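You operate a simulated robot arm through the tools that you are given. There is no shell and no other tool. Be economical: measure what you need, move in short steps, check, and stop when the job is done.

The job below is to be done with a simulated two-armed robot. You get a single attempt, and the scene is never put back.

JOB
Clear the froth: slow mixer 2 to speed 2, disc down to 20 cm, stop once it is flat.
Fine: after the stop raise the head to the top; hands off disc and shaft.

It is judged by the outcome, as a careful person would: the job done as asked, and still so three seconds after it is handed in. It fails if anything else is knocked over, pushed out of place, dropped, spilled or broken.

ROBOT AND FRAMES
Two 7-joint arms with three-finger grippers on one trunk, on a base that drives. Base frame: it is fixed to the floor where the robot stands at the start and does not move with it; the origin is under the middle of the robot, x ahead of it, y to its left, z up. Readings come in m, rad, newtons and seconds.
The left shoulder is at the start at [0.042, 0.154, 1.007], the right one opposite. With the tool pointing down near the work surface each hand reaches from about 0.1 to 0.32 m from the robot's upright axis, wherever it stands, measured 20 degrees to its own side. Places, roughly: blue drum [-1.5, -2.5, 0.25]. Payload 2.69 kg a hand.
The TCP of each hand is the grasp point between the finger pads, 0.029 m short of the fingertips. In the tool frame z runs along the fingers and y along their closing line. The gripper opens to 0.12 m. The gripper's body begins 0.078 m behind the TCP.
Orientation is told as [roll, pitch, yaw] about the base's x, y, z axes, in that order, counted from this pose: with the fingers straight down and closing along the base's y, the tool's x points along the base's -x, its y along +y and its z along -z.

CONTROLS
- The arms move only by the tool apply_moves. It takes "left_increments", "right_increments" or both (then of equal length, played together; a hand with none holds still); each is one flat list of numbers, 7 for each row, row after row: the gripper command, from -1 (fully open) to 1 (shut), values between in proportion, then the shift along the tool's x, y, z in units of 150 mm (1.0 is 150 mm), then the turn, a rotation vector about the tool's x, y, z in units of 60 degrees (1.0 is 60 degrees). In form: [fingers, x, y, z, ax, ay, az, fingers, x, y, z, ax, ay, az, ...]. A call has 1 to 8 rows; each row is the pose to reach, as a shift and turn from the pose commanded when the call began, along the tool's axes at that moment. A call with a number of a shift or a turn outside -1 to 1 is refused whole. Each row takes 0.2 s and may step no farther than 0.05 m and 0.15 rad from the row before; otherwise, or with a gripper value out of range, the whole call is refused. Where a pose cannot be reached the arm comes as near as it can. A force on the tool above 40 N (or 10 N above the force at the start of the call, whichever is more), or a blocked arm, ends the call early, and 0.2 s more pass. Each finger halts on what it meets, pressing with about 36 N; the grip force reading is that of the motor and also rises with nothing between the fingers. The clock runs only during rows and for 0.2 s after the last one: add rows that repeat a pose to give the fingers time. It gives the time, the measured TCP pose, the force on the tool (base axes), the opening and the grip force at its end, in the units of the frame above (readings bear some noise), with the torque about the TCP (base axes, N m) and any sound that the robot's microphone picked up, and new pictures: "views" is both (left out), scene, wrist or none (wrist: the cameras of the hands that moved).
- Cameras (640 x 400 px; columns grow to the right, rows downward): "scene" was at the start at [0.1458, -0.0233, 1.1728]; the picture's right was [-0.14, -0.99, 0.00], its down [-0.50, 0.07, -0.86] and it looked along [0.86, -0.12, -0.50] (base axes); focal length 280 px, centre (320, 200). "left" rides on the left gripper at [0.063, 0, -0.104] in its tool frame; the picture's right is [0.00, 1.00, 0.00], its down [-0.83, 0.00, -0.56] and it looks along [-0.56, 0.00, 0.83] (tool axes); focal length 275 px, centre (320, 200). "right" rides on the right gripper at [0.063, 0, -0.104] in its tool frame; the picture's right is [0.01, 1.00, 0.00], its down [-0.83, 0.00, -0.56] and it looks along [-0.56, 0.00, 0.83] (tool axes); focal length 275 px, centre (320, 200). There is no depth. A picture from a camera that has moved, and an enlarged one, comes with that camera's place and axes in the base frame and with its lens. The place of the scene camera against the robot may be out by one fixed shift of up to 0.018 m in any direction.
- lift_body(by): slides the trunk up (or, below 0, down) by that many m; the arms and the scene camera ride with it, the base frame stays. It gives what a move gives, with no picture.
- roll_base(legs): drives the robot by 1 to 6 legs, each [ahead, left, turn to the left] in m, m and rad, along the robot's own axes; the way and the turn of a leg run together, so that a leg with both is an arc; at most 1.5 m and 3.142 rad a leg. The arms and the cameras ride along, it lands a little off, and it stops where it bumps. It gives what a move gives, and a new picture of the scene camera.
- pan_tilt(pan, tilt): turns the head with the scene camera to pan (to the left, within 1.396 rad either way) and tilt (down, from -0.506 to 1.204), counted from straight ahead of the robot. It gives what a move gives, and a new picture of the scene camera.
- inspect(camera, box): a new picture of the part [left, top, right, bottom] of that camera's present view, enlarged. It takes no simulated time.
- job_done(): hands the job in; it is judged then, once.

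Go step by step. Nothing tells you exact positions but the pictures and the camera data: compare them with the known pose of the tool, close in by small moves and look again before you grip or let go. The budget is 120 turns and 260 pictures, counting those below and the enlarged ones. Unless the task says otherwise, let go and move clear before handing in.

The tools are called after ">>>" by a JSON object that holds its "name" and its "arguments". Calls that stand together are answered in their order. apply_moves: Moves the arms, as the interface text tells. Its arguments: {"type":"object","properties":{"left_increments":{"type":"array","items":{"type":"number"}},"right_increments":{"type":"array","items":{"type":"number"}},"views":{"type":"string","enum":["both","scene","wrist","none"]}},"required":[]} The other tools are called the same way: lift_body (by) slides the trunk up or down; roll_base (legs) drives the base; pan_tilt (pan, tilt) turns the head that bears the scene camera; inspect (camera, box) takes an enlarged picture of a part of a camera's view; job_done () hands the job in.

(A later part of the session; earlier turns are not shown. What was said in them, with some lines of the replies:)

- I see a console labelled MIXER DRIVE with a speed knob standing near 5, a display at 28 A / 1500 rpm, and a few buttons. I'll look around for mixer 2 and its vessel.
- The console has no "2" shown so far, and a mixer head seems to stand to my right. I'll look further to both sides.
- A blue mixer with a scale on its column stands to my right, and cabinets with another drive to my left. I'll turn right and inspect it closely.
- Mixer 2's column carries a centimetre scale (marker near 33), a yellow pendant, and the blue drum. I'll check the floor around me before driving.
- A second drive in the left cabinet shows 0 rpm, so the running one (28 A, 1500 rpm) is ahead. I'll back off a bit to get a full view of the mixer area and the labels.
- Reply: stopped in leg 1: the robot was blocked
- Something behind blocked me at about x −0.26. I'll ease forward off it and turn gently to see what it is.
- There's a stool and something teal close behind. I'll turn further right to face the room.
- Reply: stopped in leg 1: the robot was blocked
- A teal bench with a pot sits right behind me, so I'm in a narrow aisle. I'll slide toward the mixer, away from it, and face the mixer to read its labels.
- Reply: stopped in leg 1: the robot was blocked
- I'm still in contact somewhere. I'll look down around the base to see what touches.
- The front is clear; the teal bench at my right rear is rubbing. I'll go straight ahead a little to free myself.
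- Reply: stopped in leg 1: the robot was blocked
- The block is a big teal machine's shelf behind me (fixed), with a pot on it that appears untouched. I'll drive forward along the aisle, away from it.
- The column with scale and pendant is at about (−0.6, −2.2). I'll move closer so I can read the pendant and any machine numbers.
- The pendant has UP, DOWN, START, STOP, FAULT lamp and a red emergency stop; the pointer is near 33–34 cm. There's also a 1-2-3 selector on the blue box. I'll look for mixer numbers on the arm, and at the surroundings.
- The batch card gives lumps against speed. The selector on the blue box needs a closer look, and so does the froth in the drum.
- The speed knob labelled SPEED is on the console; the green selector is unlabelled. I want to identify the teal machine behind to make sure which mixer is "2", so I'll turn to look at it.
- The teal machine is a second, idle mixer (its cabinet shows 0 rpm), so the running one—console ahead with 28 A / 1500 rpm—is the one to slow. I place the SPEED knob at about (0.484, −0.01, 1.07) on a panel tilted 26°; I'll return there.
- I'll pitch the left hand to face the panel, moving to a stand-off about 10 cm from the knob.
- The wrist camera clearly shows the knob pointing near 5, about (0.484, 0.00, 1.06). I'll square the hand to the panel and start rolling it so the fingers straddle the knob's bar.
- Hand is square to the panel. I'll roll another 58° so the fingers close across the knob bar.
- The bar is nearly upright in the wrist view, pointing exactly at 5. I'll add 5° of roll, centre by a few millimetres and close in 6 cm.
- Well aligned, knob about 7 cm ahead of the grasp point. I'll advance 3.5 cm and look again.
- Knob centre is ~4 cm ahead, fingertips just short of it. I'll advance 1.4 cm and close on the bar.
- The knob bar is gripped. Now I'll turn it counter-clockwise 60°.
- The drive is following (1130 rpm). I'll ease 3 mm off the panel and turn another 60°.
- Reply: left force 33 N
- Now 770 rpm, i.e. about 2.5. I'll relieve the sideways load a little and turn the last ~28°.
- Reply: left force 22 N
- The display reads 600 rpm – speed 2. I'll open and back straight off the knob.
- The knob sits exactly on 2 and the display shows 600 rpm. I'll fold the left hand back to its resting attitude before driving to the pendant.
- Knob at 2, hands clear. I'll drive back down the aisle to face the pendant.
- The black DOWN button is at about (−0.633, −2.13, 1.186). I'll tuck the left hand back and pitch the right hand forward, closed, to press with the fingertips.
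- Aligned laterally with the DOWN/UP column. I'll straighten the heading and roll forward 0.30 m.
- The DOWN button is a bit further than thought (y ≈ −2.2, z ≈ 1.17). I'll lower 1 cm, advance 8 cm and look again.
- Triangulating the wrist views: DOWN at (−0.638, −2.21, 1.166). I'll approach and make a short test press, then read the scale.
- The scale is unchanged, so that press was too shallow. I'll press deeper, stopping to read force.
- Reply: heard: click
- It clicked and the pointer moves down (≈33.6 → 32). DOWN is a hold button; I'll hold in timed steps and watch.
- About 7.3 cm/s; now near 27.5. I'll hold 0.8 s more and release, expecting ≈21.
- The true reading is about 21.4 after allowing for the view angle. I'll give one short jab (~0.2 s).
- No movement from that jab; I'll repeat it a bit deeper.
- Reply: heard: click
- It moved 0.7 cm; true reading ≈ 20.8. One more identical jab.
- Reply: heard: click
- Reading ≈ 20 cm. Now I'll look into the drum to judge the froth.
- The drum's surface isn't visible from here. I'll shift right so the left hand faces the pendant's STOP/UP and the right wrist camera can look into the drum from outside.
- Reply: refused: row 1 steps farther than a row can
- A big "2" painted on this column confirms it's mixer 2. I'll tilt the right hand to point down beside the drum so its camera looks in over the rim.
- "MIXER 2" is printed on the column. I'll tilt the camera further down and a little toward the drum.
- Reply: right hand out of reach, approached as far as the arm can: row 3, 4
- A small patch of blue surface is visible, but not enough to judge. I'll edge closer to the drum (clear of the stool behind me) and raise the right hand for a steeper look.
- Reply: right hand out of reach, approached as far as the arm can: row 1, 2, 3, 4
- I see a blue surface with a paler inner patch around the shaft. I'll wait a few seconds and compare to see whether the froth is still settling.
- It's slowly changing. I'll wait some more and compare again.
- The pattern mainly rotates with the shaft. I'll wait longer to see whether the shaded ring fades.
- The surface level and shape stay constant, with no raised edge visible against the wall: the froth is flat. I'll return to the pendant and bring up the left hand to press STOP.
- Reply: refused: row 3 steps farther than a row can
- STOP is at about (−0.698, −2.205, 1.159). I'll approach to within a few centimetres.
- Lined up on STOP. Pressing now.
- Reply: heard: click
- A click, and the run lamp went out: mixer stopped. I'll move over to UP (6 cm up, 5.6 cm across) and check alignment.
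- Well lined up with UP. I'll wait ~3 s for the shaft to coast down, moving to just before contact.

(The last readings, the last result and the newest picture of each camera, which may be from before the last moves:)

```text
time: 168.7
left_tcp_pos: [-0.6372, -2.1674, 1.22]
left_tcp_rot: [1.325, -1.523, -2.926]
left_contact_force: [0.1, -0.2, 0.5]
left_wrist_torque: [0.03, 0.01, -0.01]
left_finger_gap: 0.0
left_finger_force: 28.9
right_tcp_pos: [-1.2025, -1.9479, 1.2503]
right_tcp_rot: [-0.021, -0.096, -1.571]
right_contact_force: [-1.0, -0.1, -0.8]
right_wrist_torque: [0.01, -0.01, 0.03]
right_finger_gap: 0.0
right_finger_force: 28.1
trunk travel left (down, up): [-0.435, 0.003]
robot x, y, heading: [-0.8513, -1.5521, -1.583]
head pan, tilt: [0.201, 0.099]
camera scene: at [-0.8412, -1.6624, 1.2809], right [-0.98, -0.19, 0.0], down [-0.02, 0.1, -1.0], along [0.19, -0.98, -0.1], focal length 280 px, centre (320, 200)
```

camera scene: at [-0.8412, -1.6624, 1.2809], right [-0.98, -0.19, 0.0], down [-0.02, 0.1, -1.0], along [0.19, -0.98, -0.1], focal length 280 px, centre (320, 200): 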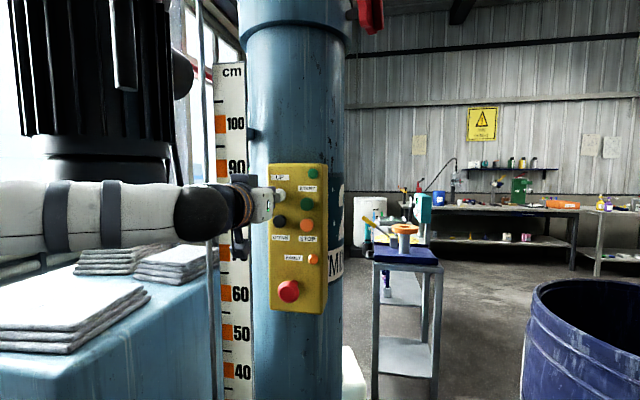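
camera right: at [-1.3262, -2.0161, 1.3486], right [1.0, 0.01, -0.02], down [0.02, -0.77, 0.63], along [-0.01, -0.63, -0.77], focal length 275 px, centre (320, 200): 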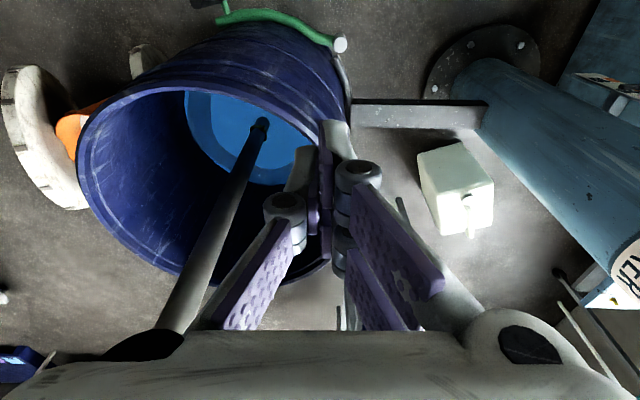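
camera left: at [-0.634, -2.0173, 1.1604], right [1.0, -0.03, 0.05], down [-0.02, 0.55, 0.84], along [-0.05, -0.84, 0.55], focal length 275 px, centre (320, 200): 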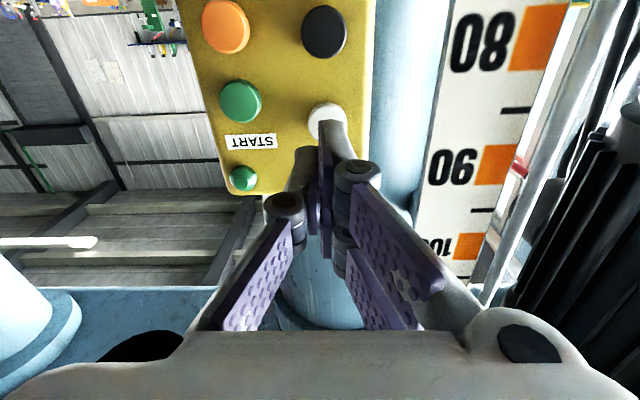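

The pendant lamp is dark and the shaft looks still. I'll press and hold UP, drawing the right hand back from the drum at the same time.

>>> {"name": "apply_moves", "arguments": {"left_increments": [1, 0, 0, 0.08, 0, 0, 0, 1, 0, 0, 0.15, 0, 0, 0, 1, 0, 0, 0.17, 0, 0, 0, 1, 0, 0, 0.17, 0, 0, 0], "right_increments": [1, 0.15, 0, 0, 0, 0, 0, 1, 0.3, 0, 0, 0, 0, 0, 1, 0.45, 0, 0, 0, 0, 0, 1, 0.6, 0, 0, 0, 0, 0], "views": "both"}}

```text
time: 169.7
left_tcp_pos: [-0.6378, -2.191, 1.2226]
left_tcp_rot: [1.358, -1.524, -2.96]
left_contact_force: [1.0, 18.2, -4.0]
left_wrist_torque: [0.04, 0.04, 0.1]
left_finger_gap: 0.0061
left_finger_force: 28.2
right_tcp_pos: [-1.2026, -1.8565, 1.2442]
right_tcp_rot: [-0.021, -0.099, -1.57]
right_contact_force: [-0.4, 0.1, -0.1]
right_wrist_torque: [-0.02, -0.03, 0.0]
right_finger_gap: 0.0
right_finger_force: 28.7
trunk travel left (down, up): [-0.435, 0.003]
robot x, y, heading: [-0.8524, -1.5527, -1.583]
head pan, tilt: [0.201, 0.099]
heard: click
camera scene: at [-0.8408, -1.6596, 1.2811], right [-0.98, -0.19, 0.0], down [-0.02, 0.1, -1.0], along [0.19, -0.98, -0.1], focal length 280 px, centre (320, 200)
camera right: at [-1.1987, -1.7827, 1.3411], right [1.0, 0.0, -0.02], down [0.02, -0.77, 0.64], along [-0.02, -0.64, -0.77], focal length 275 px, centre (320, 200)
camera left: at [-0.6309, -2.0859, 1.1604], right [1.0, -0.03, 0.05], down [-0.03, 0.55, 0.84], along [-0.05, -0.84, 0.55], focal length 275 px, centre (320, 200)
```

scene: 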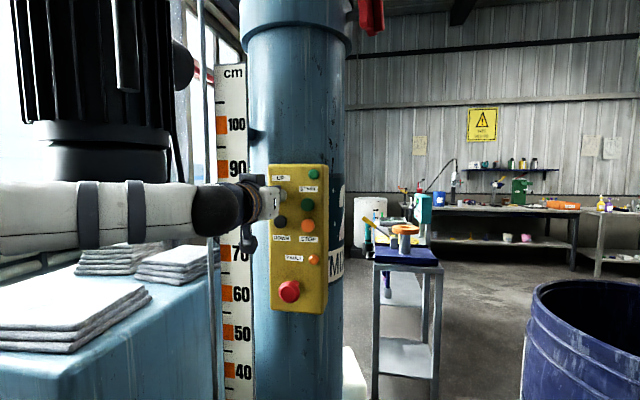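
right: 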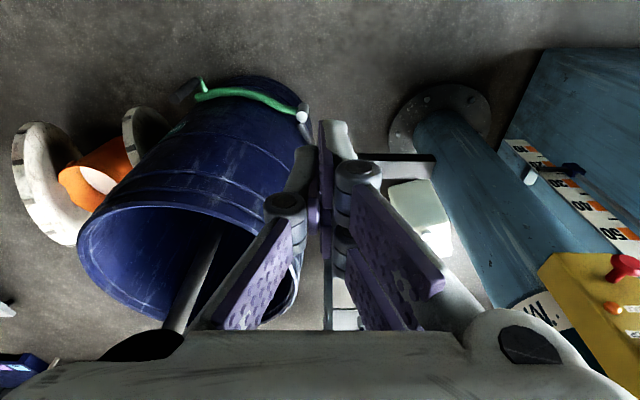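
left: 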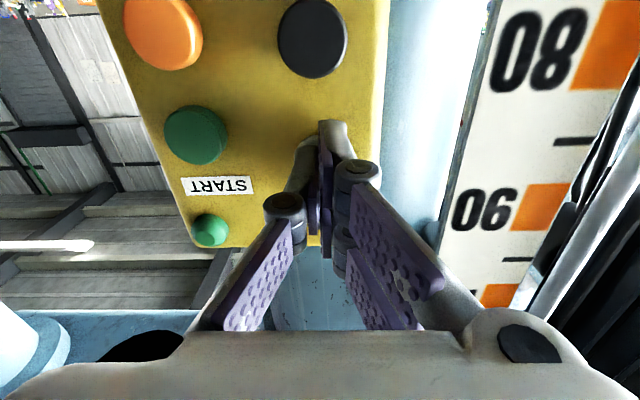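

It clicked and the head is rising. I'll keep holding.

>>> {"name": "apply_moves", "arguments": {"left_increments": [1, 0, 0, 0, 0, 0, 0, 1, 0, 0, 0, 0, 0, 0, 1, 0, 0, 0, 0, 0, 0, 1, 0, 0, 0, 0, 0, 0, 1, 0, 0, 0, 0, 0, 0, 1, 0, 0, 0, 0, 0, 0, 1, 0, 0, 0, 0, 0, 0, 1, 0, 0, 0, 0, 0, 0], "views": "none"}}

>>> {"name": "apply_moves", "arguments": {"left_increments": [1, 0, 0, 0, 0, 0, 0, 1, 0, 0, 0, 0, 0, 0, 1, 0, 0, 0, 0, 0, 0, 1, 0, 0, 0, 0, 0, 0, 1, 0, 0, 0, 0, 0, 0, 1, 0, 0, 0, 0, 0, 0, 1, 0, 0, 0, 0, 0, 0, 1, 0, 0, 0, 0, 0, 0], "views": "scene"}}

```text
time: 171.5
left_tcp_pos: [-0.6379, -2.1914, 1.2223]
left_tcp_rot: [1.374, -1.523, -2.976]
left_contact_force: [0.2, 18.9, -3.7]
left_wrist_torque: [0.05, 0.02, 0.01]
left_finger_gap: 0.0061
left_finger_force: 28.5
right_tcp_pos: [-1.2021, -1.8569, 1.2439]
right_tcp_rot: [-0.023, -0.099, -1.572]
right_contact_force: [-0.5, -0.1, -0.5]
right_wrist_torque: [0.0, 0.0, -0.03]
right_finger_gap: 0.0001
right_finger_force: 28.5
trunk travel left (down, up): [-0.435, 0.003]
robot x, y, heading: [-0.8545, -1.5562, -1.581]
head pan, tilt: [0.201, 0.099]
```

```text
time: 173.3
left_tcp_pos: [-0.6371, -2.1897, 1.2226]
left_tcp_rot: [1.376, -1.523, -2.979]
left_contact_force: [-0.6, 17.5, -2.8]
left_wrist_torque: [0.05, -0.01, 0.07]
left_finger_gap: 0.0062
left_finger_force: 28.0
right_tcp_pos: [-1.2028, -1.8568, 1.2432]
right_tcp_rot: [-0.022, -0.097, -1.57]
right_contact_force: [0.6, -0.3, -0.7]
right_wrist_torque: [-0.01, 0.03, 0.0]
right_finger_gap: 0.0001
right_finger_force: 28.3
trunk travel left (down, up): [-0.435, 0.003]
robot x, y, heading: [-0.8497, -1.555, -1.578]
head pan, tilt: [0.201, 0.099]
camera scene: at [-0.8411, -1.6596, 1.2811], right [-0.98, -0.19, 0.0], down [-0.02, 0.1, -1.0], along [0.19, -0.98, -0.1], focal length 280 px, centre (320, 200)
```

scene: 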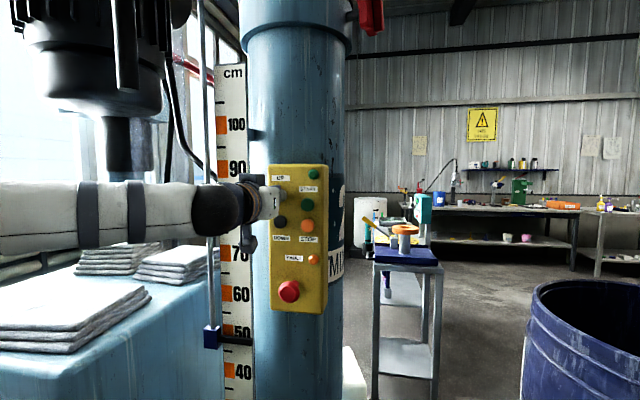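

Pointer at ~47. It will pass behind my wrist with clearance; I'll keep holding and watch.

>>> {"name": "apply_moves", "arguments": {"left_increments": [1, 0, 0, 0, 0, 0, 0, 1, 0, 0, 0, 0, 0, 0, 1, 0, 0, 0, 0, 0, 0, 1, 0, 0, 0, 0, 0, 0, 1, 0, 0, 0, 0, 0, 0, 1, 0, 0, 0, 0, 0, 0], "views": "both"}}

```text
time: 174.7
left_tcp_pos: [-0.638, -2.1909, 1.2222]
left_tcp_rot: [1.379, -1.524, -2.982]
left_contact_force: [-0.1, 17.8, -1.3]
left_wrist_torque: [0.0, -0.01, 0.05]
left_finger_gap: 0.0061
left_finger_force: 28.7
right_tcp_pos: [-1.2016, -1.8573, 1.2434]
right_tcp_rot: [-0.022, -0.098, -1.57]
right_contact_force: [-0.2, -0.1, -0.4]
right_wrist_torque: [-0.01, -0.03, -0.01]
right_finger_gap: 0.0001
right_finger_force: 28.8
trunk travel left (down, up): [-0.435, 0.003]
robot x, y, heading: [-0.8519, -1.5572, -1.579]
head pan, tilt: [0.201, 0.099]
camera scene: at [-0.8411, -1.6596, 1.2811], right [-0.98, -0.19, 0.0], down [-0.02, 0.1, -1.0], along [0.19, -0.98, -0.1], focal length 280 px, centre (320, 200)
camera left: at [-0.631, -2.086, 1.1608], right [1.0, -0.03, 0.05], down [-0.03, 0.55, 0.84], along [-0.05, -0.83, 0.55], focal length 275 px, centre (320, 200)
```

scene: 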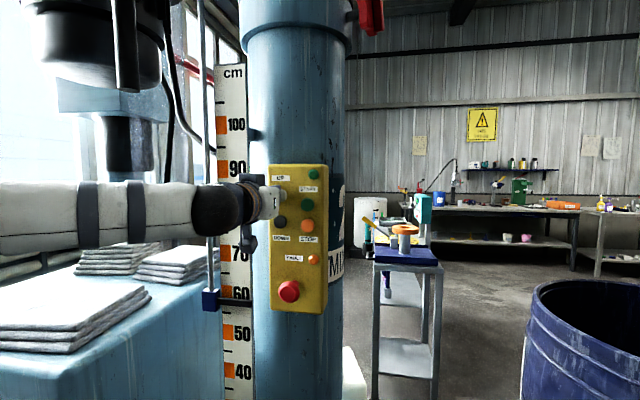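
left: 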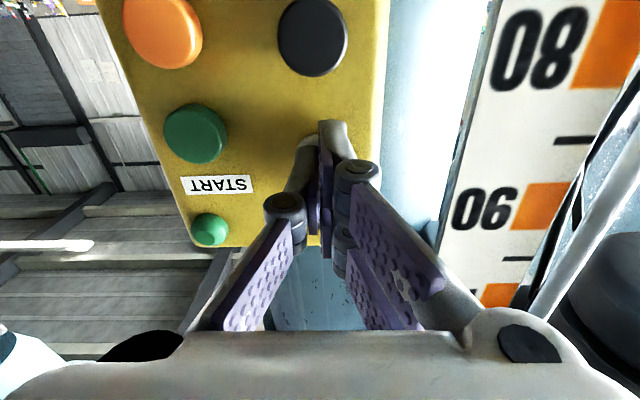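

Clear. Continuing to hold.

>>> {"name": "apply_moves", "arguments": {"left_increments": [1, 0, 0, 0, 0, 0, 0, 1, 0, 0, 0, 0, 0, 0, 1, 0, 0, 0, 0, 0, 0, 1, 0, 0, 0, 0, 0, 0, 1, 0, 0, 0, 0, 0, 0, 1, 0, 0, 0, 0, 0, 0], "views": "both"}}

```text
time: 176.1
left_tcp_pos: [-0.6381, -2.1905, 1.2217]
left_tcp_rot: [1.378, -1.524, -2.981]
left_contact_force: [0.0, 16.8, -0.6]
left_wrist_torque: [-0.02, 0.03, 0.07]
left_finger_gap: 0.006
left_finger_force: 28.2
right_tcp_pos: [-1.2018, -1.8561, 1.2423]
right_tcp_rot: [-0.022, -0.098, -1.571]
right_contact_force: [-0.8, -0.1, 1.0]
right_wrist_torque: [0.0, -0.04, -0.02]
right_finger_gap: 0.0
right_finger_force: 28.4
trunk travel left (down, up): [-0.435, 0.003]
robot x, y, heading: [-0.8505, -1.5561, -1.576]
head pan, tilt: [0.201, 0.099]
camera scene: at [-0.8411, -1.6596, 1.2811], right [-0.98, -0.19, 0.0], down [-0.02, 0.1, -1.0], along [0.19, -0.98, -0.1], focal length 280 px, centre (320, 200)
camera left: at [-0.631, -2.0859, 1.1608], right [1.0, -0.03, 0.05], down [-0.03, 0.55, 0.84], along [-0.05, -0.83, 0.55], focal length 275 px, centre (320, 200)
```

scene: 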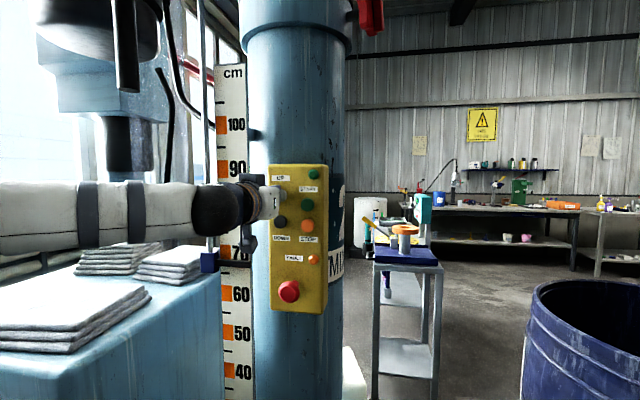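
left: 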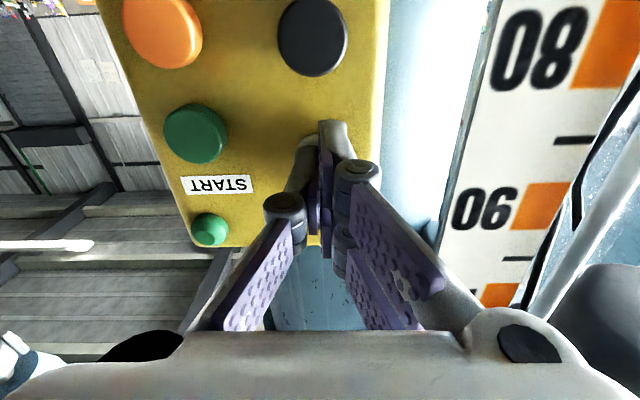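

>>> {"name": "apply_moves", "arguments": {"left_increments": [1, 0, 0, 0, 0, 0, 0, 1, 0, 0, 0, 0, 0, 0, 1, 0, 0, 0, 0, 0, 0, 1, 0, 0, 0, 0, 0, 0, 1, 0, 0, 0, 0, 0, 0, 1, 0, 0, 0, 0, 0, 0], "views": "both"}}

```text
time: 177.5
left_tcp_pos: [-0.638, -2.1909, 1.2227]
left_tcp_rot: [1.381, -1.526, -2.981]
left_contact_force: [-0.5, 17.2, 0.5]
left_wrist_torque: [-0.04, 0.02, 0.05]
left_finger_gap: 0.006
left_finger_force: 28.8
right_tcp_pos: [-1.2021, -1.8559, 1.2425]
right_tcp_rot: [-0.022, -0.097, -1.57]
right_contact_force: [0.0, 0.5, -0.4]
right_wrist_torque: [0.0, 0.01, -0.01]
right_finger_gap: 0.0001
right_finger_force: 28.2
trunk travel left (down, up): [-0.435, 0.003]
robot x, y, heading: [-0.8486, -1.5585, -1.581]
head pan, tilt: [0.201, 0.099]
camera scene: at [-0.8411, -1.6595, 1.2811], right [-0.98, -0.19, 0.0], down [-0.02, 0.1, -1.0], along [0.19, -0.98, -0.1], focal length 280 px, centre (320, 200)
camera left: at [-0.631, -2.0859, 1.1608], right [1.0, -0.03, 0.05], down [-0.03, 0.55, 0.84], along [-0.05, -0.83, 0.55], focal length 275 px, centre (320, 200)
```

scene: 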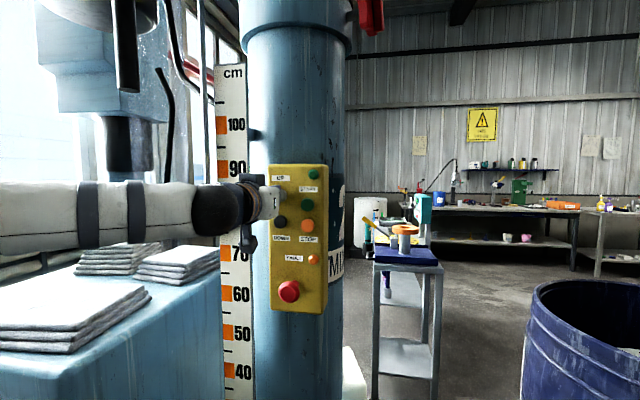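
left: 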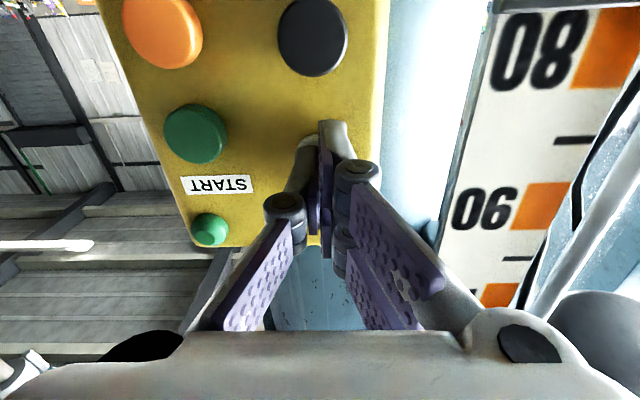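

The pointer is around 79 and still rising freely. Holding on.

>>> {"name": "apply_moves", "arguments": {"left_increments": [1, 0, 0, 0, 0, 0, 0, 1, 0, 0, 0, 0, 0, 0, 1, 0, 0, 0, 0, 0, 0, 1, 0, 0, 0, 0, 0, 0, 1, 0, 0, 0, 0, 0, 0, 1, 0, 0, 0, 0, 0, 0, 1, 0, 0, 0, 0, 0, 0, 1, 0, 0, 0, 0, 0, 0], "views": "both"}}

>>> {"name": "apply_moves", "arguments": {"left_increments": [1, 0, 0, 0, 0, 0, 0, 1, 0, 0, 0, 0, 0, 0, 1, 0, 0, 0, 0, 0, 0, 1, 0, 0, 0, 0, 0, 0, 1, 0, 0, 0, 0, 0, 0, 1, 0, 0, 0, 0, 0, 0, 1, 0, 0, 0, 0, 0, 0, 1, 0, 0, 0, 0, 0, 0], "views": "scene"}}

```text
time: 179.3
left_tcp_pos: [-0.6378, -2.1906, 1.2221]
left_tcp_rot: [1.38, -1.524, -2.981]
left_contact_force: [0.0, 17.4, 0.3]
left_wrist_torque: [-0.07, -0.01, 0.05]
left_finger_gap: 0.0061
left_finger_force: 28.9
right_tcp_pos: [-1.2025, -1.8568, 1.2444]
right_tcp_rot: [-0.021, -0.098, -1.572]
right_contact_force: [0.1, -0.9, 1.0]
right_wrist_torque: [-0.01, 0.04, 0.0]
right_finger_gap: 0.0
right_finger_force: 28.9
trunk travel left (down, up): [-0.435, 0.003]
robot x, y, heading: [-0.852, -1.5557, -1.586]
head pan, tilt: [0.201, 0.099]
camera scene: at [-0.8411, -1.6595, 1.2811], right [-0.98, -0.19, 0.0], down [-0.02, 0.1, -1.0], along [0.19, -0.98, -0.1], focal length 280 px, centre (320, 200)
camera left: at [-0.631, -2.0859, 1.1608], right [1.0, -0.03, 0.05], down [-0.03, 0.55, 0.84], along [-0.05, -0.83, 0.55], focal length 275 px, centre (320, 200)
```

scene: 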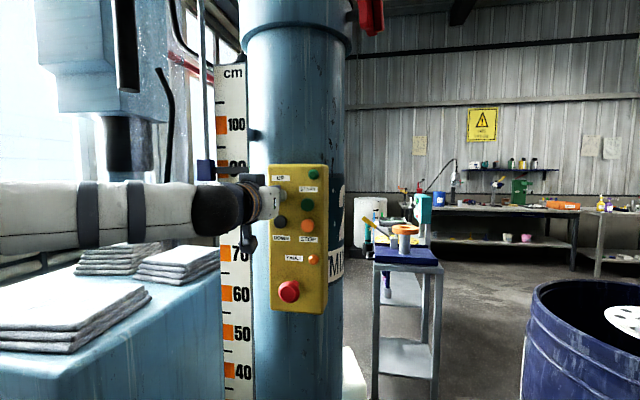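
left: 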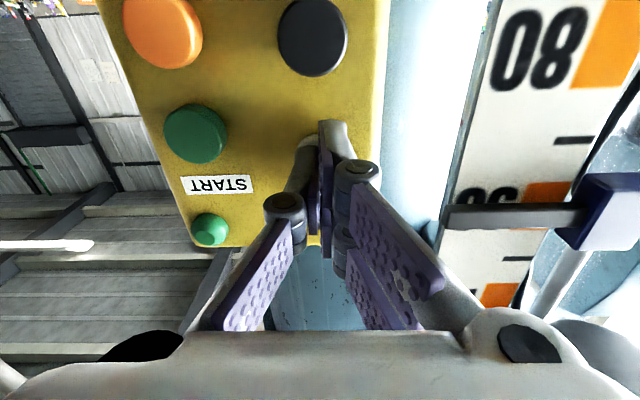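

```text
time: 181.1
left_tcp_pos: [-0.6388, -2.191, 1.222]
left_tcp_rot: [1.377, -1.524, -2.98]
left_contact_force: [0.8, 17.1, 0.9]
left_wrist_torque: [-0.03, -0.01, 0.08]
left_finger_gap: 0.0062
left_finger_force: 28.6
right_tcp_pos: [-1.2013, -1.856, 1.2432]
right_tcp_rot: [-0.023, -0.098, -1.57]
right_contact_force: [-0.1, 0.5, 0.1]
right_wrist_torque: [0.01, 0.01, 0.0]
right_finger_gap: 0.0
right_finger_force: 28.3
trunk travel left (down, up): [-0.435, 0.003]
robot x, y, heading: [-0.8498, -1.5569, -1.583]
head pan, tilt: [0.201, 0.099]
camera scene: at [-0.8411, -1.6595, 1.2811], right [-0.98, -0.19, 0.0], down [-0.02, 0.1, -1.0], along [0.19, -0.98, -0.1], focal length 280 px, centre (320, 200)
```

scene: 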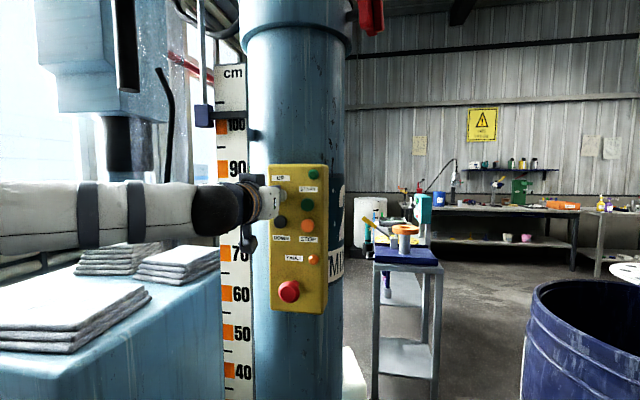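

The disc is out of the drum, pointer at ~103. Holding until it stops at the top.

>>> {"name": "apply_moves", "arguments": {"left_increments": [1, 0, 0, 0, 0, 0, 0, 1, 0, 0, 0, 0, 0, 0, 1, 0, 0, 0, 0, 0, 0, 1, 0, 0, 0, 0, 0, 0, 1, 0, 0, 0, 0, 0, 0, 1, 0, 0, 0, 0, 0, 0], "views": "scene"}}

>>> {"name": "apply_moves", "arguments": {"left_increments": [1, 0, 0, 0, 0, 0, 0, 1, 0, 0, 0, 0, 0, 0, 1, 0, 0, 0, 0, 0, 0, 1, 0, 0, 0, 0, 0, 0, 1, 0, 0, 0, 0, 0, 0, 1, 0, 0, 0, 0, 0, 0], "views": "scene"}}

```text
time: 182.5
left_tcp_pos: [-0.6368, -2.1903, 1.2222]
left_tcp_rot: [1.376, -1.524, -2.979]
left_contact_force: [0.0, 17.6, 0.7]
left_wrist_torque: [-0.07, -0.03, 0.08]
left_finger_gap: 0.006
left_finger_force: 28.4
right_tcp_pos: [-1.2028, -1.8569, 1.2431]
right_tcp_rot: [-0.022, -0.099, -1.572]
right_contact_force: [-0.2, 0.3, -0.1]
right_wrist_torque: [-0.02, -0.01, -0.01]
right_finger_gap: 0.0002
right_finger_force: 28.5
trunk travel left (down, up): [-0.435, 0.003]
robot x, y, heading: [-0.8522, -1.5596, -1.583]
head pan, tilt: [0.201, 0.099]
camera scene: at [-0.8411, -1.6595, 1.2811], right [-0.98, -0.19, 0.0], down [-0.02, 0.1, -1.0], along [0.19, -0.98, -0.1], focal length 280 px, centre (320, 200)
```

scene: 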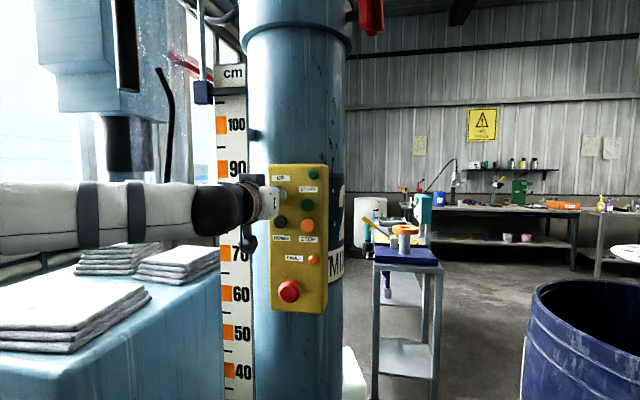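

```text
time: 183.9
left_tcp_pos: [-0.6379, -2.1892, 1.2222]
left_tcp_rot: [1.376, -1.525, -2.979]
left_contact_force: [-0.2, 17.0, -0.4]
left_wrist_torque: [-0.09, 0.0, 0.04]
left_finger_gap: 0.0062
left_finger_force: 28.6
right_tcp_pos: [-1.2015, -1.8575, 1.2428]
right_tcp_rot: [-0.023, -0.097, -1.571]
right_contact_force: [-0.2, 0.3, 0.5]
right_wrist_torque: [0.01, -0.01, -0.01]
right_finger_gap: 0.0002
right_finger_force: 28.9
trunk travel left (down, up): [-0.435, 0.003]
robot x, y, heading: [-0.852, -1.557, -1.577]
head pan, tilt: [0.201, 0.099]
camera scene: at [-0.8411, -1.6595, 1.2811], right [-0.98, -0.19, 0.0], down [-0.02, 0.1, -1.0], along [0.19, -0.98, -0.1], focal length 280 px, centre (320, 200)
```

scene: 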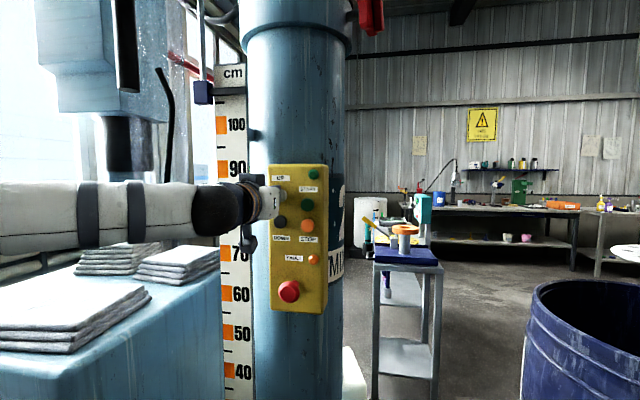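

The head is at its top stop (~110, no further motion). I'll release UP, back the left hand off, and check the scene.

>>> {"name": "apply_moves", "arguments": {"left_increments": [1, 0, 0, -0.2, 0, 0, 0, 1, 0, 0, -0.5, 0, 0, 0, 1, 0, 0, -0.8, 0, 0, 0, 1, 0, 0, -1.0, 0, 0, 0], "views": "scene"}}

>>> {"name": "pan_tilt", "arguments": {"pan": -0.6, "tilt": 0.2}}

```text
time: 184.9
left_tcp_pos: [-0.6336, -2.041, 1.2233]
left_tcp_rot: [1.335, -1.522, -2.937]
left_contact_force: [-0.2, 0.6, 0.1]
left_wrist_torque: [0.01, -0.02, 0.02]
left_finger_gap: 0.0
left_finger_force: 29.0
right_tcp_pos: [-1.202, -1.8593, 1.2423]
right_tcp_rot: [-0.023, -0.097, -1.572]
right_contact_force: [0.8, 0.7, -0.4]
right_wrist_torque: [-0.01, 0.05, 0.03]
right_finger_gap: 0.0
right_finger_force: 28.1
trunk travel left (down, up): [-0.435, 0.003]
robot x, y, heading: [-0.8475, -1.5531, -1.587]
head pan, tilt: [0.201, 0.099]
camera scene: at [-0.8411, -1.6619, 1.2809], right [-0.98, -0.19, 0.0], down [-0.02, 0.1, -1.0], along [0.19, -0.98, -0.1], focal length 280 px, centre (320, 200)
```

scene: 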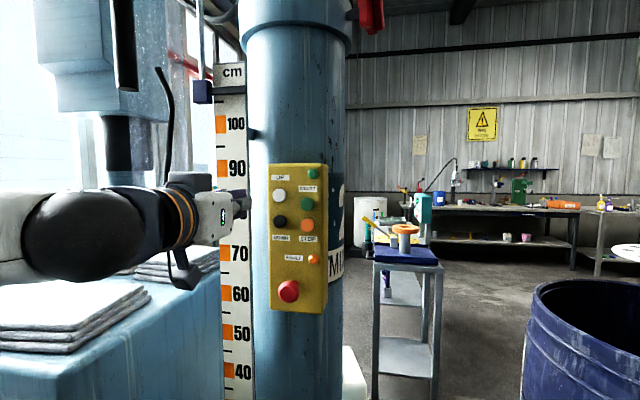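

```text
time: 186.0
left_tcp_pos: [-0.6336, -2.0423, 1.2225]
left_tcp_rot: [1.322, -1.522, -2.926]
left_contact_force: [-0.2, 0.3, -0.1]
left_wrist_torque: [0.0, 0.0, 0.02]
left_finger_gap: 0.0
left_finger_force: 28.6
right_tcp_pos: [-1.2022, -1.8591, 1.2422]
right_tcp_rot: [-0.023, -0.096, -1.571]
right_contact_force: [-0.4, 0.5, -0.2]
right_wrist_torque: [0.01, 0.03, -0.03]
right_finger_gap: 0.0
right_finger_force: 28.6
trunk travel left (down, up): [-0.435, 0.003]
robot x, y, heading: [-0.8509, -1.5565, -1.583]
head pan, tilt: [-0.6, 0.201]
camera scene: at [-0.9119, -1.6483, 1.2715], right [-0.82, 0.57, 0.0], down [0.11, 0.16, -0.98], along [-0.56, -0.8, -0.2], focal length 280 px, centre (320, 200)
```

scene: 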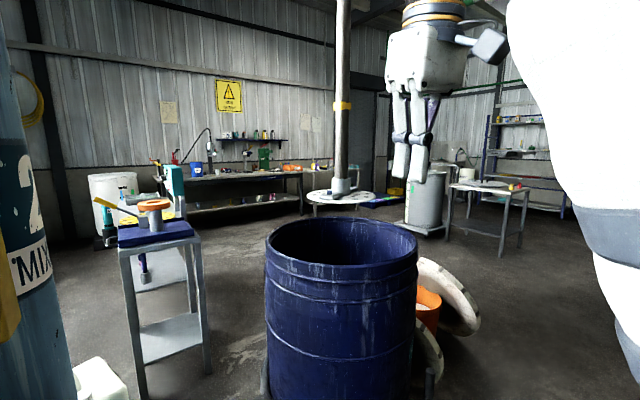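

Mixer 2 was slowed to speed 2 (600 rpm). The disc went down to about 20 cm by the scale, and I pressed STOP once the surface in the drum held level. The head is now at its top stop with the shaft still and both hands clear. Handing in.

>>> {"name": "job_done", "arguments": {}}

```text
The job is handed in.
```

I slowed mixer 2 to speed 2 (600 rpm), lowered the disc to about 20 cm and stopped the mixer once the surface looked flat. I then raised the head to its top stop, and neither hand touched the disc or shaft.

- **Froth:** I watched only part of the surface past the drum rim, for about 18 seconds. It showed no raised edge and no change in level. I had no view of it before slowing the mixer and did not look again after the stop.
- **Bumps:** While turning early on, the robot's back came up against the idle mixer behind it a few times. The pot on its shelf looked undisturbed.
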